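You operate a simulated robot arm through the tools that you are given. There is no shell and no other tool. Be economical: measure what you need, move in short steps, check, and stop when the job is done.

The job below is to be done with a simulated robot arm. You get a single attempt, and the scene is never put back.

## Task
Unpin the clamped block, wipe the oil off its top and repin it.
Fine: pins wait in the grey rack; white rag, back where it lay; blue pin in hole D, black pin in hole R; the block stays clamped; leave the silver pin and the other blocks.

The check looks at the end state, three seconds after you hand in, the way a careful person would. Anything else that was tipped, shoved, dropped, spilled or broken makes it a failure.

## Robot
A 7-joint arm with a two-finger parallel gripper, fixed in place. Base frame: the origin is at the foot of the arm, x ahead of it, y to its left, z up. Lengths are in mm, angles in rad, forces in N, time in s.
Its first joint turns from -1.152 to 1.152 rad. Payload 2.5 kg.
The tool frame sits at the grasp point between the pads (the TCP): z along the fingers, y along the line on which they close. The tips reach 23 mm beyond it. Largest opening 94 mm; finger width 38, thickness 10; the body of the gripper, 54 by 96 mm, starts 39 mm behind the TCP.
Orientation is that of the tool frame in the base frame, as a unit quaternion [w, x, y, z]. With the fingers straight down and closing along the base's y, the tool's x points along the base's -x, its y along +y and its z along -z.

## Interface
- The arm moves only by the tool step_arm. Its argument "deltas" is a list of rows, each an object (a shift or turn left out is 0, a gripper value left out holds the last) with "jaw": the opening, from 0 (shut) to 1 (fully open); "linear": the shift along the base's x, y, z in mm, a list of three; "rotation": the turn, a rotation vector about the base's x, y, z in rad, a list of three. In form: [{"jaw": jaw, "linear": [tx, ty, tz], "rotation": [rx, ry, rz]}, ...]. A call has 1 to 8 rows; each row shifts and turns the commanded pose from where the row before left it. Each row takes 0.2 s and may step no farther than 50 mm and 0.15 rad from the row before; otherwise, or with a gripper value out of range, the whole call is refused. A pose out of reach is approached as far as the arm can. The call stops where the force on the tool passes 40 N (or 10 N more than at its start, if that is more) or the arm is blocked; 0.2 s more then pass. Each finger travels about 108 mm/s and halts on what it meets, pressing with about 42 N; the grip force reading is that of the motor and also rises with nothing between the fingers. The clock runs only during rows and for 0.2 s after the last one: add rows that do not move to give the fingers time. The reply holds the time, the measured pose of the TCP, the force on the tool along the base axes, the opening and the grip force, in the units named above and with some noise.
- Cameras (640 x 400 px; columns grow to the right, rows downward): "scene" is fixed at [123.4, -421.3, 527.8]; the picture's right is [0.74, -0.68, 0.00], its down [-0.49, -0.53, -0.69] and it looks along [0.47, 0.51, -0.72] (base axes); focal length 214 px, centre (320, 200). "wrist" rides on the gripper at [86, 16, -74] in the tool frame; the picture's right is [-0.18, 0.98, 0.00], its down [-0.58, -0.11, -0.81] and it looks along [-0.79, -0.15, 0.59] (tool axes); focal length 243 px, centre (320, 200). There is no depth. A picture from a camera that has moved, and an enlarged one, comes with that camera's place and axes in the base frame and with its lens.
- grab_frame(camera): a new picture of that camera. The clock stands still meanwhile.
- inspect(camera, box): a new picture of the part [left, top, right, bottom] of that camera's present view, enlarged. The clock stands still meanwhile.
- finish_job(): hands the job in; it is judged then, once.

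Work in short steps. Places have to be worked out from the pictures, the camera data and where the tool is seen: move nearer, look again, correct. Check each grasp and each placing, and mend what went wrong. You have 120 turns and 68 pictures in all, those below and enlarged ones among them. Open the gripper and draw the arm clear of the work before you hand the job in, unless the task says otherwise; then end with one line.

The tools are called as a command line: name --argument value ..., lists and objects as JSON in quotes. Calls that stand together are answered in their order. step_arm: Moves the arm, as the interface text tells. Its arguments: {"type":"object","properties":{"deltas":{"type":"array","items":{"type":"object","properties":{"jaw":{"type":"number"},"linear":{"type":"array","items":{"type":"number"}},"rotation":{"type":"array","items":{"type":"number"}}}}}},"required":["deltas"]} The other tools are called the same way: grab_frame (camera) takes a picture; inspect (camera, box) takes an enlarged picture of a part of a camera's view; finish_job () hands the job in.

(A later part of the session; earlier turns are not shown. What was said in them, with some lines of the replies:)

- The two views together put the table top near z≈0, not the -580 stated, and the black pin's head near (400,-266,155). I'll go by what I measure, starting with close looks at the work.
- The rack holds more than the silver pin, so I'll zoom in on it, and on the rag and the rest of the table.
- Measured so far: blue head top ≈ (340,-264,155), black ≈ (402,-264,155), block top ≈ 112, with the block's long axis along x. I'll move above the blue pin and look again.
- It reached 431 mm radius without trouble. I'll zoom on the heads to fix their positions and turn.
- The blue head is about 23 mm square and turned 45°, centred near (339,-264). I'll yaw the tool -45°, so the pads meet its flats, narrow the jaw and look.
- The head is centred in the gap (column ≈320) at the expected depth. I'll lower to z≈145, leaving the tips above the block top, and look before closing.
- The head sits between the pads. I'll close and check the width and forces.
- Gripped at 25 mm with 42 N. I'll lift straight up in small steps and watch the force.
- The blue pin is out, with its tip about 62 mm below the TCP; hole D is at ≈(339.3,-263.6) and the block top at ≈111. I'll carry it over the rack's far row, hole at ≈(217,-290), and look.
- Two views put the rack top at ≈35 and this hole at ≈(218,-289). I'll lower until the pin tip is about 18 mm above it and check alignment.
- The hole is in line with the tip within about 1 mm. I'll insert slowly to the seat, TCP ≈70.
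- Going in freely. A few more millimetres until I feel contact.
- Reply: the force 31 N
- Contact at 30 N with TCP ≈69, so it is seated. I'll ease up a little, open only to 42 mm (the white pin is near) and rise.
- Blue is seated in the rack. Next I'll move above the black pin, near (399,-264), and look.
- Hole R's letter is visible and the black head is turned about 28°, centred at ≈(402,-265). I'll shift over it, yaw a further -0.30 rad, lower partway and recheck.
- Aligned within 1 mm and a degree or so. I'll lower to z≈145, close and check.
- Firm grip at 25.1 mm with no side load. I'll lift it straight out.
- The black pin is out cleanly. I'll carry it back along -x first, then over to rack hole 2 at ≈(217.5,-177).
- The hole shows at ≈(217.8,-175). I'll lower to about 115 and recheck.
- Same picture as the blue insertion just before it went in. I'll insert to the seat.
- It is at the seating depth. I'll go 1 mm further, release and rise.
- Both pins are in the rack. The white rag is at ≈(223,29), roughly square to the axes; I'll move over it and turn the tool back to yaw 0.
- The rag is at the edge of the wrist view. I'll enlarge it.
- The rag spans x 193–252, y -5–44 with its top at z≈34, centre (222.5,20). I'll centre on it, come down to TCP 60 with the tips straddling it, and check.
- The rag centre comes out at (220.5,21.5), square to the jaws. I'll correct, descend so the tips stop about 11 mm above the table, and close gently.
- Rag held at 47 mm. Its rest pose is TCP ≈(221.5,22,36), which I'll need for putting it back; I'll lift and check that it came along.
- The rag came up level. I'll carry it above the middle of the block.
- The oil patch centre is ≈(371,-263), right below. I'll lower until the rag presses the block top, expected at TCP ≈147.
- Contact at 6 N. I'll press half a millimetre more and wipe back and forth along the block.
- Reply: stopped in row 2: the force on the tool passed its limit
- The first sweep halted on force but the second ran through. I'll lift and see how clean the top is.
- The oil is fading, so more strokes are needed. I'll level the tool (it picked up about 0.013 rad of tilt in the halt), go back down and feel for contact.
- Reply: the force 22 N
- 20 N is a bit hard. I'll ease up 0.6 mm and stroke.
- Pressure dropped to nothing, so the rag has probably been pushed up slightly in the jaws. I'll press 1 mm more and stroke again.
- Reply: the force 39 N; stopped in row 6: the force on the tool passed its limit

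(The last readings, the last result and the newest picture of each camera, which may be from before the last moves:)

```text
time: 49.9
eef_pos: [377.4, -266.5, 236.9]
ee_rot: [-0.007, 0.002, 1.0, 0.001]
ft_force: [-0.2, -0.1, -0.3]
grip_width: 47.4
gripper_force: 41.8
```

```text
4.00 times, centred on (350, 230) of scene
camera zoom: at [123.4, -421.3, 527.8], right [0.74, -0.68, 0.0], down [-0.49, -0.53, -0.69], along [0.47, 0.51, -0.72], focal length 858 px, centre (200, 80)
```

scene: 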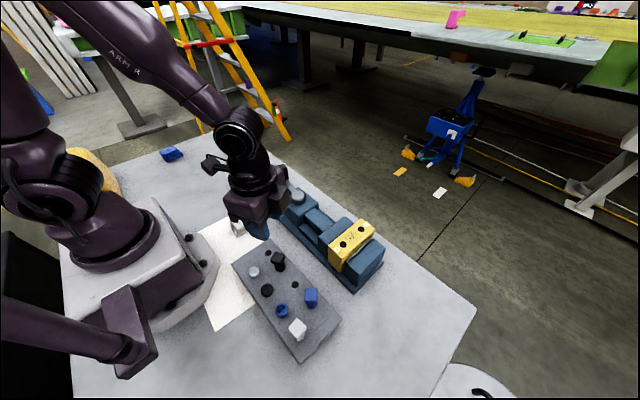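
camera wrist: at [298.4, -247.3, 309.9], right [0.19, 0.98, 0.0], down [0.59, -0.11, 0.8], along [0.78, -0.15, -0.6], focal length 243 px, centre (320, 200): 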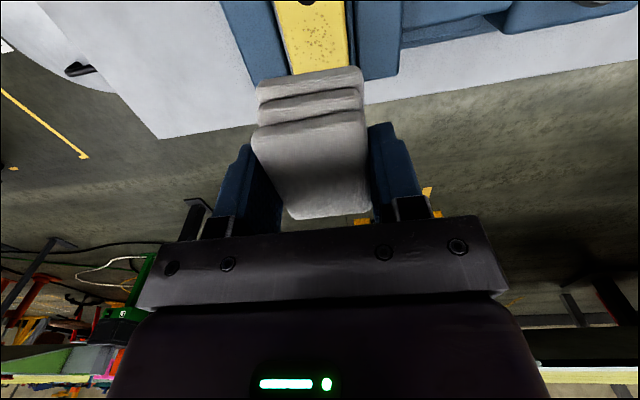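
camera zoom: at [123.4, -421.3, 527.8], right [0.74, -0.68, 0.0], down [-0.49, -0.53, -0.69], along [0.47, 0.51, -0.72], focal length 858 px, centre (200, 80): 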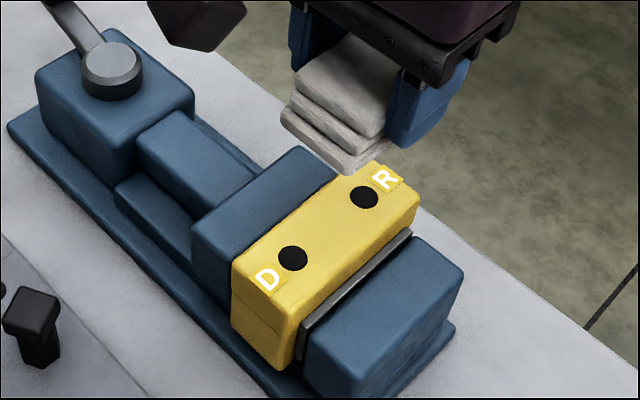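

The block top is clean and D has not moved. I'll level the tool and carry the rag back above its place.

step_arm --deltas '[{"linear": [-28, 35, 0], "rotation": [-0.002, -0.014, 0.003]}, {"linear": [-28, 38, 0]}, {"linear": [-25, 40, 0]}, {"linear": [-25, 42, 0]}, {"linear": [-22, 44, 0]}, {"linear": [-18, 44, 0]}, {"linear": [-10, 45, 0]}, {}]'

grab_frame --camera "wrist"

```text
time: 51.7
eef_pos: [222.8, 25.4, 234.0]
ee_rot: [0.0, 0.002, 1.0, 0.001]
ft_force: [-0.5, -0.6, -0.2]
grip_width: 47.0
gripper_force: 42.0
```

```text
27 pictures are left
camera wrist: at [135.9, 42.5, 309.4], right [0.19, 0.98, 0.0], down [0.58, -0.11, 0.81], along [0.79, -0.15, -0.59], focal length 243 px, centre (320, 200)
```

wrist: 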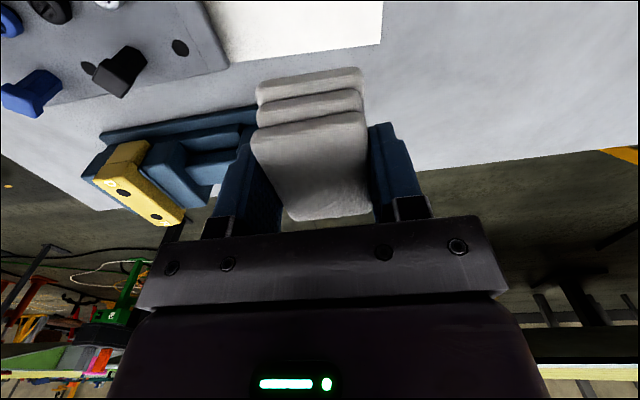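

The view matches the one from just after lift-off, within a millimetre. I'll lower it in place.

step_arm --deltas '[{"linear": [-0.5, -1, -48]}, {"linear": [0, 0, -48]}, {"linear": [0, 0, -48]}, {"linear": [0, 0, -36]}, {"linear": [0, 0, -14]}, {"linear": [0, 0, -3]}, {}]'

```text
time: 53.3
eef_pos: [220.3, 20.2, 35.6]
ee_rot: [0.0, 0.001, 1.0, 0.001]
ft_force: [0.3, 0.0, -1.0]
grip_width: 47.0
gripper_force: 42.3
```

step_arm --deltas '[{"linear": [0, 0, -0.8]}, {"linear": [0, 0, -0.8]}, {}]'

```text
time: 54.1
eef_pos: [221.4, 21.1, 35.8]
ee_rot: [0.0, 0.001, 1.0, 0.001]
ft_force: [0.5, 0.1, -0.1]
grip_width: 47.3
gripper_force: 41.4
```

Not touching yet; down a bit more until I feel the table.

step_arm --deltas '[{"linear": [0, 0, -0.8]}, {"linear": [0, 0, -0.8]}, {}]'

```text
time: 54.8
eef_pos: [220.9, 22.0, 35.0]
ee_rot: [-0.001, 0.0, 1.0, 0.0]
ft_force: [-0.2, 0.3, 10.8]
grip_width: 47.1
gripper_force: 41.4
stopped in row 3: the force on the tool passed its limit (the readings are from after the stop); the commanded pose is now the measured one
```

It touches down. I'll release, rise straight up and check it.

step_arm --deltas '[{"jaw": 0.6}, {"jaw": 0.9}, {}, {"linear": [0, 0, 30]}, {"linear": [0, 0, 45]}, {"linear": [0, 0, 45]}, {"linear": [0, 0, 45]}, {}]'

inspect --camera "scene" --box '[180, 180, 300, 280]'

```text
time: 56.6
eef_pos: [219.3, 22.3, 200.2]
ee_rot: [-0.001, 0.001, 1.0, 0.001]
ft_force: [-0.3, -0.2, -0.2]
grip_width: 84.6
gripper_force: 0.1
```

```text
4.00 times, centred on (240, 230) of scene
camera zoom: at [123.4, -421.3, 527.8], right [0.74, -0.68, 0.0], down [-0.49, -0.53, -0.69], along [0.47, 0.51, -0.72], focal length 858 px, centre (640, 80)
```

zoom: 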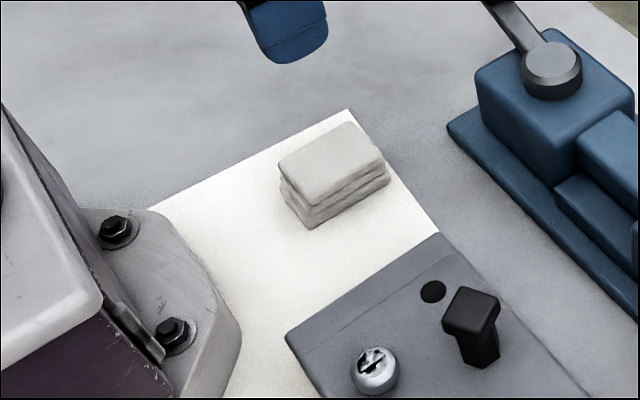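

The rag is back within about 1 mm. Next I'll go over the black pin in rack hole 2 with the tool at its grasp yaw, about -62°.

step_arm --deltas '[{"jaw": 0.42, "linear": [0, -24, 10], "rotation": [0, 0, -0.1357]}, {"linear": [0, -24, 10], "rotation": [0, 0, -0.1357]}, {"linear": [0, -25, 0], "rotation": [0, 0, -0.1357]}, {"linear": [0, -25, 0], "rotation": [0, 0, -0.1357]}, {"linear": [0, -25, 0], "rotation": [0, 0, -0.1357]}, {"linear": [-1, -25, 0], "rotation": [0, 0, -0.1357]}, {"linear": [-1, -25, 0], "rotation": [0, 0, -0.1357]}, {"linear": [-1, -24.5, 0], "rotation": [0, 0, -0.1357]}]'

step_arm --deltas '[{"linear": [0, 0, -40]}, {"linear": [0, 0, -45]}, {}]'

inspect --camera "wrist" --box '[220, 20, 420, 220]'

```text
time: 58.4
eef_pos: [217.2, -177.3, 218.5]
ee_rot: [0.0, 0.518, 0.855, 0.001]
ft_force: [-0.5, -0.4, -0.3]
grip_width: 39.2
gripper_force: 0.0
```

```text
time: 59.2
eef_pos: [217.8, -175.2, 133.2]
ee_rot: [0.001, 0.517, 0.856, 0.001]
ft_force: [-0.1, -0.1, 0.2]
grip_width: 39.3
gripper_force: 0.1
```

```text
2.00 times, centred on (320, 120) of wrist
camera zoom: at [191.2, -89.8, 208.6], right [0.96, 0.29, 0.0], down [0.17, -0.57, 0.81], along [0.24, -0.77, -0.59], focal length 485 px, centre (320, 360)
```

zoom: 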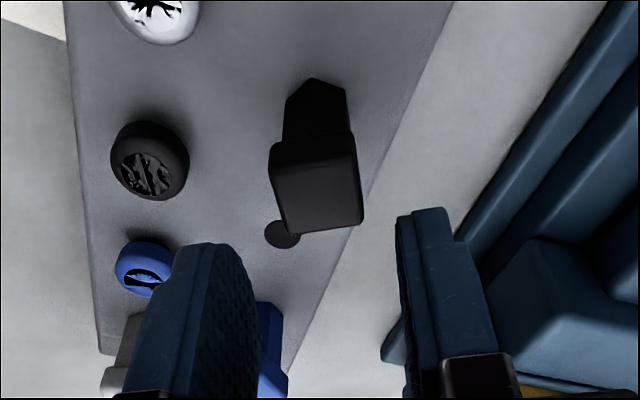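

The head is centred and square to the jaws. I'll descend to the grasp height of 69.5 and close.

step_arm --deltas '[{"linear": [0, 0, -25]}, {"linear": [0, 0, -25]}, {"linear": [0, 0, -13]}, {}, {"jaw": 0.2}, {}, {}]'

```text
time: 60.8
eef_pos: [217.5, -175.7, 70.7]
ee_rot: [0.001, 0.518, 0.856, 0.001]
ft_force: [-0.9, -1.2, -0.9]
grip_width: 25.1
gripper_force: 41.8
```

Gripped. I'll lift clear, then go back over the block.

step_arm --deltas '[{"linear": [0, 0, 8]}, {"linear": [0, 0, 14]}, {"linear": [0, 0, 40]}, {"linear": [0, 0, 50]}, {"linear": [0, 0, 48]}, {}]'

step_arm --deltas '[{"linear": [29, -31, 0]}, {"linear": [30, -30, 0]}, {"linear": [36, -27.5, 0]}, {"linear": [45, 0, 0]}, {"linear": [44.5, 0, 0]}, {"linear": [0, 0, -25]}, {}]'

grab_frame --camera "wrist"

```text
time: 62.2
eef_pos: [217.8, -177.1, 232.2]
ee_rot: [0.0, 0.517, 0.856, 0.001]
ft_force: [0.2, 0.0, -0.6]
grip_width: 25.4
gripper_force: 41.7
```

```text
time: 63.8
eef_pos: [403.9, -266.1, 204.7]
ee_rot: [0.0, 0.517, 0.856, 0.002]
ft_force: [0.7, 0.5, -0.7]
grip_width: 25.3
gripper_force: 42.3
```

```text
24 pictures are left
camera wrist: at [376.2, -180.7, 279.9], right [0.96, 0.29, 0.0], down [0.17, -0.57, 0.81], along [0.24, -0.77, -0.59], focal length 243 px, centre (320, 200)
```

wrist: 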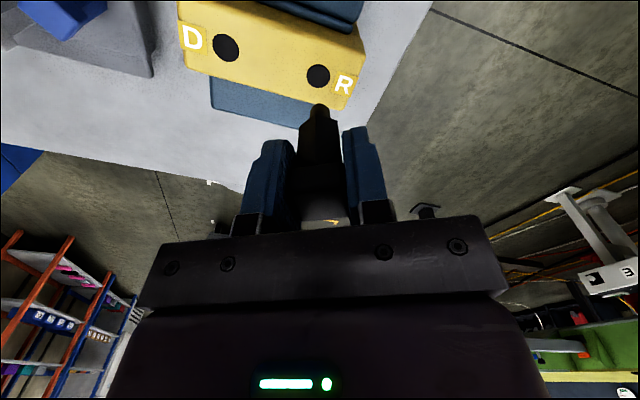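

I'll lower to TCP ≈190 so I can compare with the rack reference view, where the hole showed at (320,180).

step_arm --deltas '[{"linear": [0, 0, -14.5]}, {}]'

inspect --camera "wrist" --box '[240, 20, 400, 180]'

```text
time: 64.4
eef_pos: [402.4, -266.5, 190.1]
ee_rot: [0.0, 0.517, 0.856, 0.001]
ft_force: [0.4, 0.4, -0.3]
grip_width: 25.2
gripper_force: 41.9
```

```text
2.50 times, centred on (320, 100) of wrist
camera zoom: at [375.5, -181.0, 265.2], right [0.96, 0.29, 0.0], down [0.17, -0.57, 0.81], along [0.24, -0.77, -0.59], focal length 606 px, centre (320, 450)
```

zoom: 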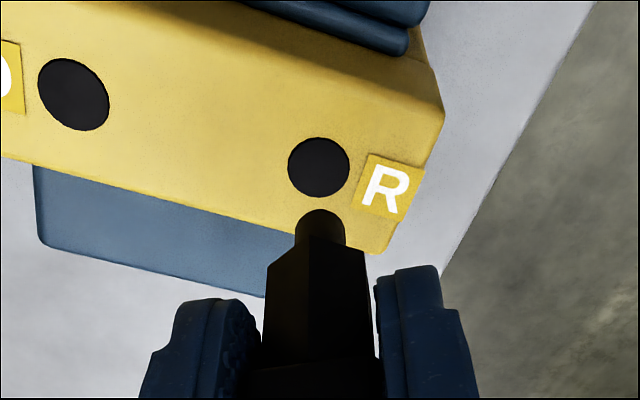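

The hole sits 13 px high, so the pin is about 3 mm too far in -y. I'll correct and check again.

step_arm --deltas '[{"linear": [-0.8, 3, 0]}, {}]'

inspect --camera "wrist" --box '[240, 20, 400, 180]'

```text
time: 65.0
eef_pos: [402.3, -261.9, 192.0]
ee_rot: [0.001, 0.518, 0.856, 0.001]
ft_force: [0.4, -0.5, -0.9]
grip_width: 25.0
gripper_force: 42.3
```

```text
2.50 times, centred on (320, 100) of wrist
camera zoom: at [375.2, -177.1, 265.6], right [0.96, 0.29, 0.0], down [0.17, -0.57, 0.81], along [0.24, -0.77, -0.59], focal length 606 px, centre (320, 450)
```

zoom: 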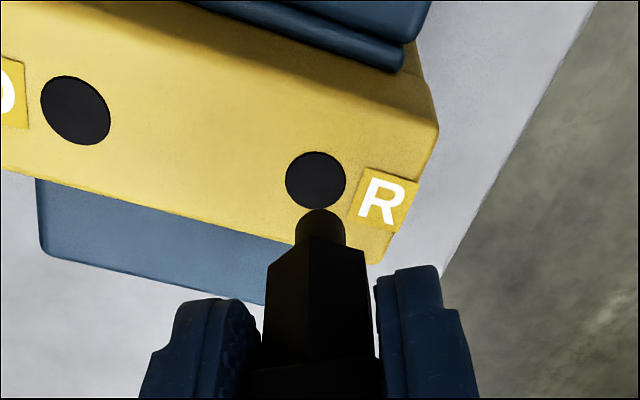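

Now the hole matches to within 1 mm; a last -0.8 in x, then I insert slowly.

step_arm --deltas '[{"linear": [-0.8, 0, -10]}, {"linear": [0, 0, -8]}, {"linear": [0, 0, -6]}, {"linear": [0, 0, -6]}, {"linear": [0, 0, -6]}, {}]'

```text
time: 66.4
eef_pos: [400.2, -262.0, 154.9]
ee_rot: [0.0, 0.518, 0.856, 0.001]
ft_force: [-0.3, -0.1, -1.0]
grip_width: 25.3
gripper_force: 41.8
```

It is sliding in with no load. I'll finish seating it.

step_arm --deltas '[{"linear": [0, 0, -4]}, {"linear": [0, 0, -3]}, {"linear": [0, 0, -1.5]}, {"linear": [0, 0, -1]}, {"linear": [0, 0, -1]}, {}]'

```text
time: 67.8
eef_pos: [400.9, -262.5, 147.1]
ee_rot: [0.003, 0.517, 0.856, 0.001]
ft_force: [-4.9, 5.0, 29.2]
grip_width: 25.4
gripper_force: 42.2
```

29 N at 147, the expected seat. I'll ease, release, rise and check.

step_arm --deltas '[{"linear": [0, 0, 0.8]}, {"jaw": 0.42}, {}, {"linear": [0, 0, 15]}, {"linear": [0, 0, 30]}, {"linear": [0, 0, 35]}, {}]'

inspect --camera "scene" --box '[290, 170, 400, 290]'

inspect --camera "wrist" --box '[220, 0, 420, 200]'

```text
time: 69.4
eef_pos: [399.7, -260.5, 226.7]
ee_rot: [0.001, 0.518, 0.856, 0.001]
ft_force: [0.5, -0.3, 0.4]
grip_width: 39.2
gripper_force: 0.1
```

```text
3.33 times, centred on (345, 230) of scene
camera zoom: at [123.4, -421.3, 527.8], right [0.74, -0.68, 0.0], down [-0.49, -0.53, -0.69], along [0.47, 0.51, -0.72], focal length 715 px, centre (237, 100)
```

zoom: 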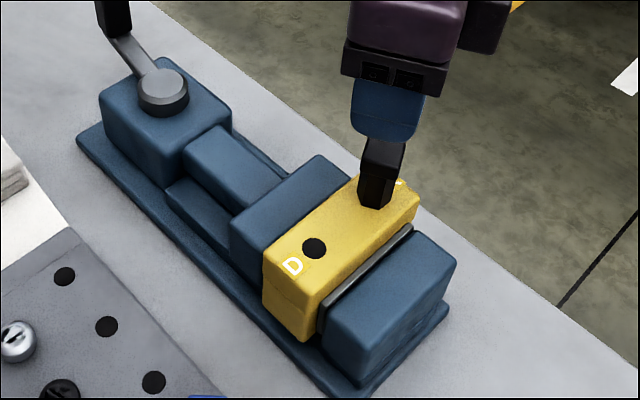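

```text
2.00 times, centred on (320, 100) of wrist
camera zoom: at [373.2, -175.6, 300.5], right [0.96, 0.29, 0.0], down [0.17, -0.57, 0.81], along [0.24, -0.77, -0.59], focal length 485 px, centre (320, 400)
```

zoom: 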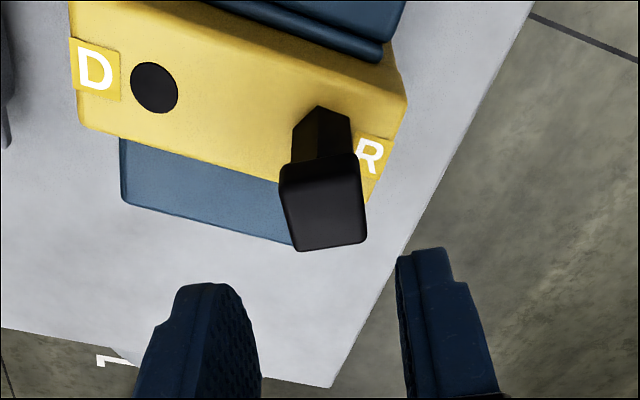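

Black is seated in R as before. Next I'll go for the blue pin in rack hole 4 at yaw -45°.

step_arm --deltas '[{"linear": [-40, 0, 5]}, {"linear": [-45, 0, 0], "rotation": [0, 0, 0.1]}, {"linear": [-49, -13, 0], "rotation": [0, 0, 0.1]}, {"linear": [-49, -14, 0], "rotation": [0, 0, 0.1]}, {"linear": [0, 0, -45]}, {"linear": [0, 0, -45]}, {}]'

inspect --camera "wrist" --box '[220, 20, 420, 220]'

```text
refused: row 3 steps farther than a row can; nothing moved
```

```text
2.00 times, centred on (320, 120) of wrist
camera zoom: at [373.2, -175.6, 300.5], right [0.96, 0.29, 0.0], down [0.17, -0.57, 0.81], along [0.24, -0.77, -0.59], focal length 485 px, centre (320, 360)
```

zoom: 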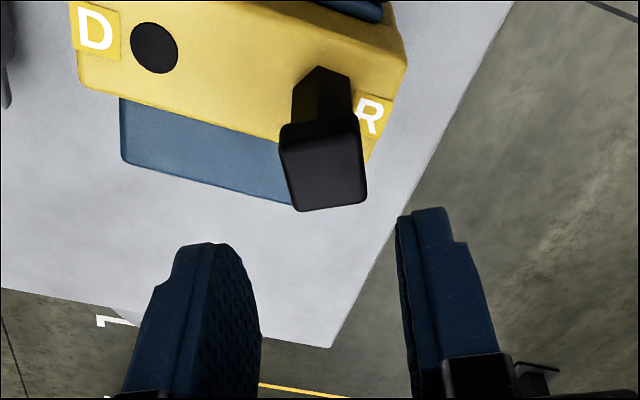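

That call was refused because one row was too long, and nothing moved. I'll resend it with shorter rows.

step_arm --deltas '[{"linear": [-40, 0, 5]}, {"linear": [-45, 0, 0], "rotation": [0, 0, 0.1]}, {"linear": [-45, -9, 0], "rotation": [0, 0, 0.1]}, {"linear": [-45, -9, 0], "rotation": [0, 0, 0.1]}, {"linear": [-8, -9, -30]}, {"linear": [0, 0, -45]}, {"linear": [0, 0, -15]}, {}]'

inspect --camera "wrist" --box '[220, 20, 420, 220]'

```text
time: 71.2
eef_pos: [217.2, -289.4, 141.2]
ee_rot: [0.0, 0.383, 0.924, 0.002]
ft_force: [-0.1, -0.1, 0.7]
grip_width: 39.4
gripper_force: 0.0
```

```text
2.00 times, centred on (320, 120) of wrist
camera zoom: at [167.5, -215.2, 216.7], right [0.83, 0.56, 0.0], down [0.33, -0.49, 0.81], along [0.45, -0.67, -0.59], focal length 485 px, centre (320, 360)
```

zoom: 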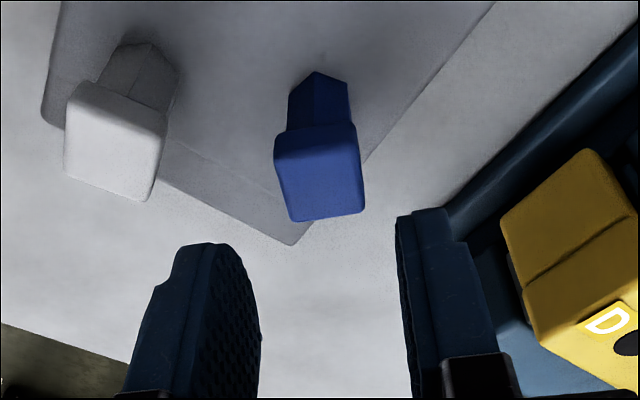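

The blue head is centred. I'll descend to 69.5 and grip.

step_arm --deltas '[{"linear": [0, 0, -25]}, {"linear": [0, 0, -25]}, {"linear": [0, 0, -21]}, {}, {"jaw": 0.2}, {}, {}]'

```text
time: 72.8
eef_pos: [218.2, -288.8, 70.6]
ee_rot: [0.0, 0.384, 0.924, 0.001]
ft_force: [-0.9, 0.3, -0.3]
grip_width: 25.2
gripper_force: 41.6
```

Gripped at 25.2 mm. I'll lift and take it over hole D, aiming at (338.5,-263.5).

step_arm --deltas '[{"linear": [0, 0, 8]}, {"linear": [0, 0, 14]}, {"linear": [0, 0, 40]}, {"linear": [0, 0, 50]}, {"linear": [0, 0, 48]}, {}]'

step_arm --deltas '[{"linear": [40, 8, 0]}, {"linear": [40, 8, 0]}, {"linear": [40.5, 9.5, 0]}, {"linear": [0, 0, -25]}, {"linear": [0, 0, -15.5]}, {}]'

inspect --camera "wrist" --box '[240, 20, 400, 180]'

```text
time: 74.2
eef_pos: [216.2, -289.8, 230.4]
ee_rot: [0.0, 0.384, 0.923, 0.001]
ft_force: [0.3, -0.4, -0.1]
grip_width: 25.1
gripper_force: 42.0
```

```text
time: 75.6
eef_pos: [338.2, -265.1, 191.0]
ee_rot: [0.0, 0.384, 0.923, 0.001]
ft_force: [0.0, -0.2, -0.9]
grip_width: 25.2
gripper_force: 41.6
```

```text
2.50 times, centred on (320, 100) of wrist
camera zoom: at [288.3, -189.9, 266.4], right [0.83, 0.56, 0.0], down [0.33, -0.49, 0.81], along [0.45, -0.67, -0.59], focal length 606 px, centre (320, 450)
```

zoom: 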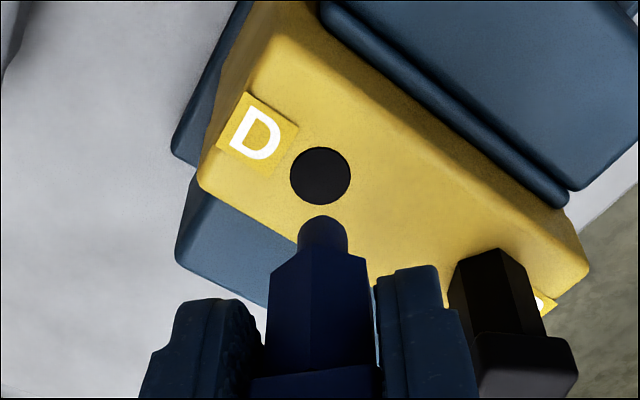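

Nearly on; a 1 mm nudge back towards the base, then I insert slowly.

step_arm --deltas '[{"linear": [-0.5, 0.9, -10]}, {"linear": [0, 0, -8]}, {"linear": [0, 0, -6]}, {"linear": [0, 0, -6]}, {"linear": [0, 0, -6]}, {}]'

step_arm --deltas '[{"linear": [0, 0, -4]}, {"linear": [0, 0, -2]}, {"linear": [0, 0, -1]}, {"linear": [0, 0, -1]}, {}]'

```text
time: 77.0
eef_pos: [337.6, -262.2, 153.2]
ee_rot: [-0.001, 0.384, 0.924, 0.001]
ft_force: [-0.4, -0.4, -0.7]
grip_width: 25.0
gripper_force: 41.8
```

```text
time: 78.2
eef_pos: [337.0, -261.3, 146.8]
ee_rot: [0.001, 0.383, 0.924, 0.0]
ft_force: [-6.3, 7.2, 27.3]
grip_width: 25.3
gripper_force: 42.3
```

Seated at 146.8 with 27 N. I'll ease, release, rise and check.

step_arm --deltas '[{"linear": [0, 0, 0.8]}, {"jaw": 0.42}, {}, {"linear": [0, 0, 15]}, {"linear": [0, 0, 35]}, {"linear": [0, 0, 45]}, {"linear": [-40, 10, 20]}, {"linear": [-45, 15, 0]}]'

step_arm --deltas '[{"linear": [-20, 40, 15]}, {"linear": [-5, 45, 15]}, {"linear": [0, 45, 0]}, {}]'

inspect --camera "scene" --box '[270, 170, 400, 300]'

grab_frame --camera "scene"

```text
time: 80.0
eef_pos: [253.6, -235.7, 262.7]
ee_rot: [0.0, 0.383, 0.924, 0.0]
ft_force: [0.1, 0.2, 0.8]
grip_width: 39.6
gripper_force: 0.0
```

```text
time: 81.0
eef_pos: [226.3, -105.4, 292.2]
ee_rot: [0.001, 0.384, 0.923, 0.0]
ft_force: [-0.2, -0.5, 0.6]
grip_width: 39.6
gripper_force: 0.1
```

```text
3.08 times, centred on (335, 235) of scene
camera zoom: at [123.4, -421.2, 527.8], right [0.74, -0.68, 0.0], down [-0.49, -0.53, -0.69], along [0.47, 0.51, -0.72], focal length 660 px, centre (274, 92)
```

zoom: 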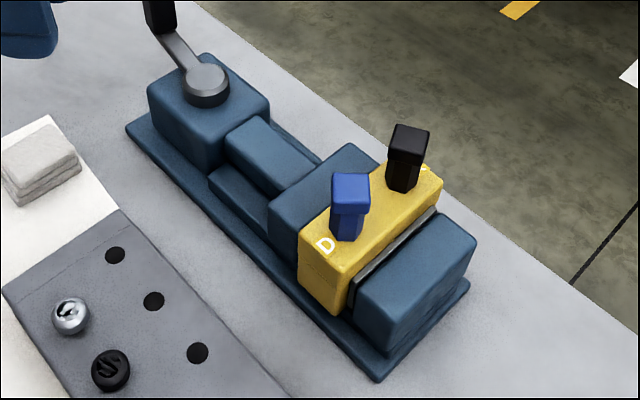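

```text
15 pictures are left
```

scene: 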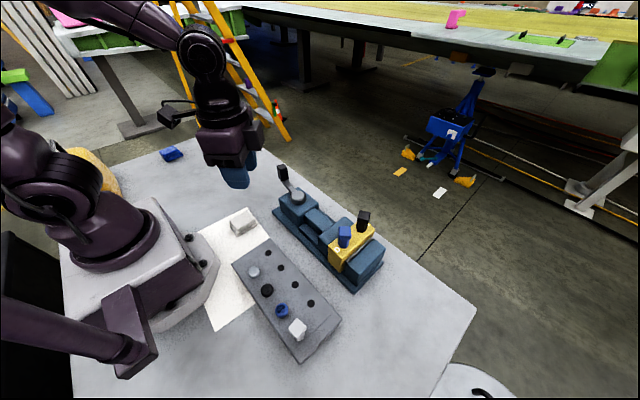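

Everything matches the starting layout. One last close look for oil residue and that the pins are fully seated.

inspect --camera "scene" --box '[325, 200, 380, 260]'

step_arm --deltas '[{"jaw": 0.9}, {}]'

```text
6.67 times, centred on (352, 230) of scene
camera zoom: at [123.4, -421.2, 527.8], right [0.74, -0.68, 0.0], down [-0.49, -0.53, -0.69], along [0.47, 0.51, -0.72], focal length 1430 px, centre (103, 0)
```

zoom: 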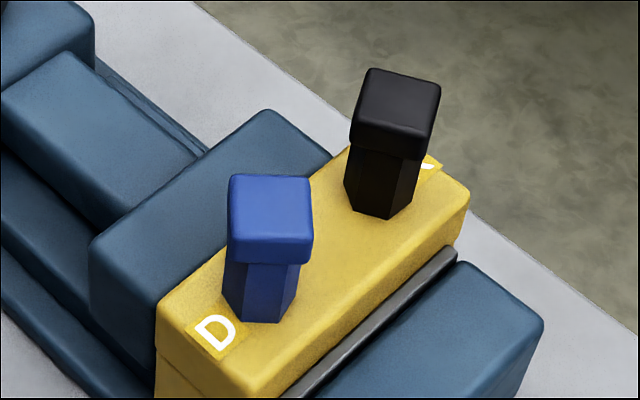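

```text
time: 81.6
eef_pos: [225.8, -106.1, 293.2]
ee_rot: [0.0, 0.384, 0.923, 0.001]
ft_force: [0.5, 0.4, -0.2]
grip_width: 84.8
gripper_force: 0.0
```

The top is clean, both pins are seated, the rag is back, and the arm is clear and open. I'm handing in.

finish_job

```text
The job is handed in.
```

The block's top is wiped clean and it is still clamped, with the blue pin back in D, the black pin in R and the white rag back within about 1 mm of where it lay; the table top measured near z ≈ 0, not the stated -580, so I worked from measured heights.
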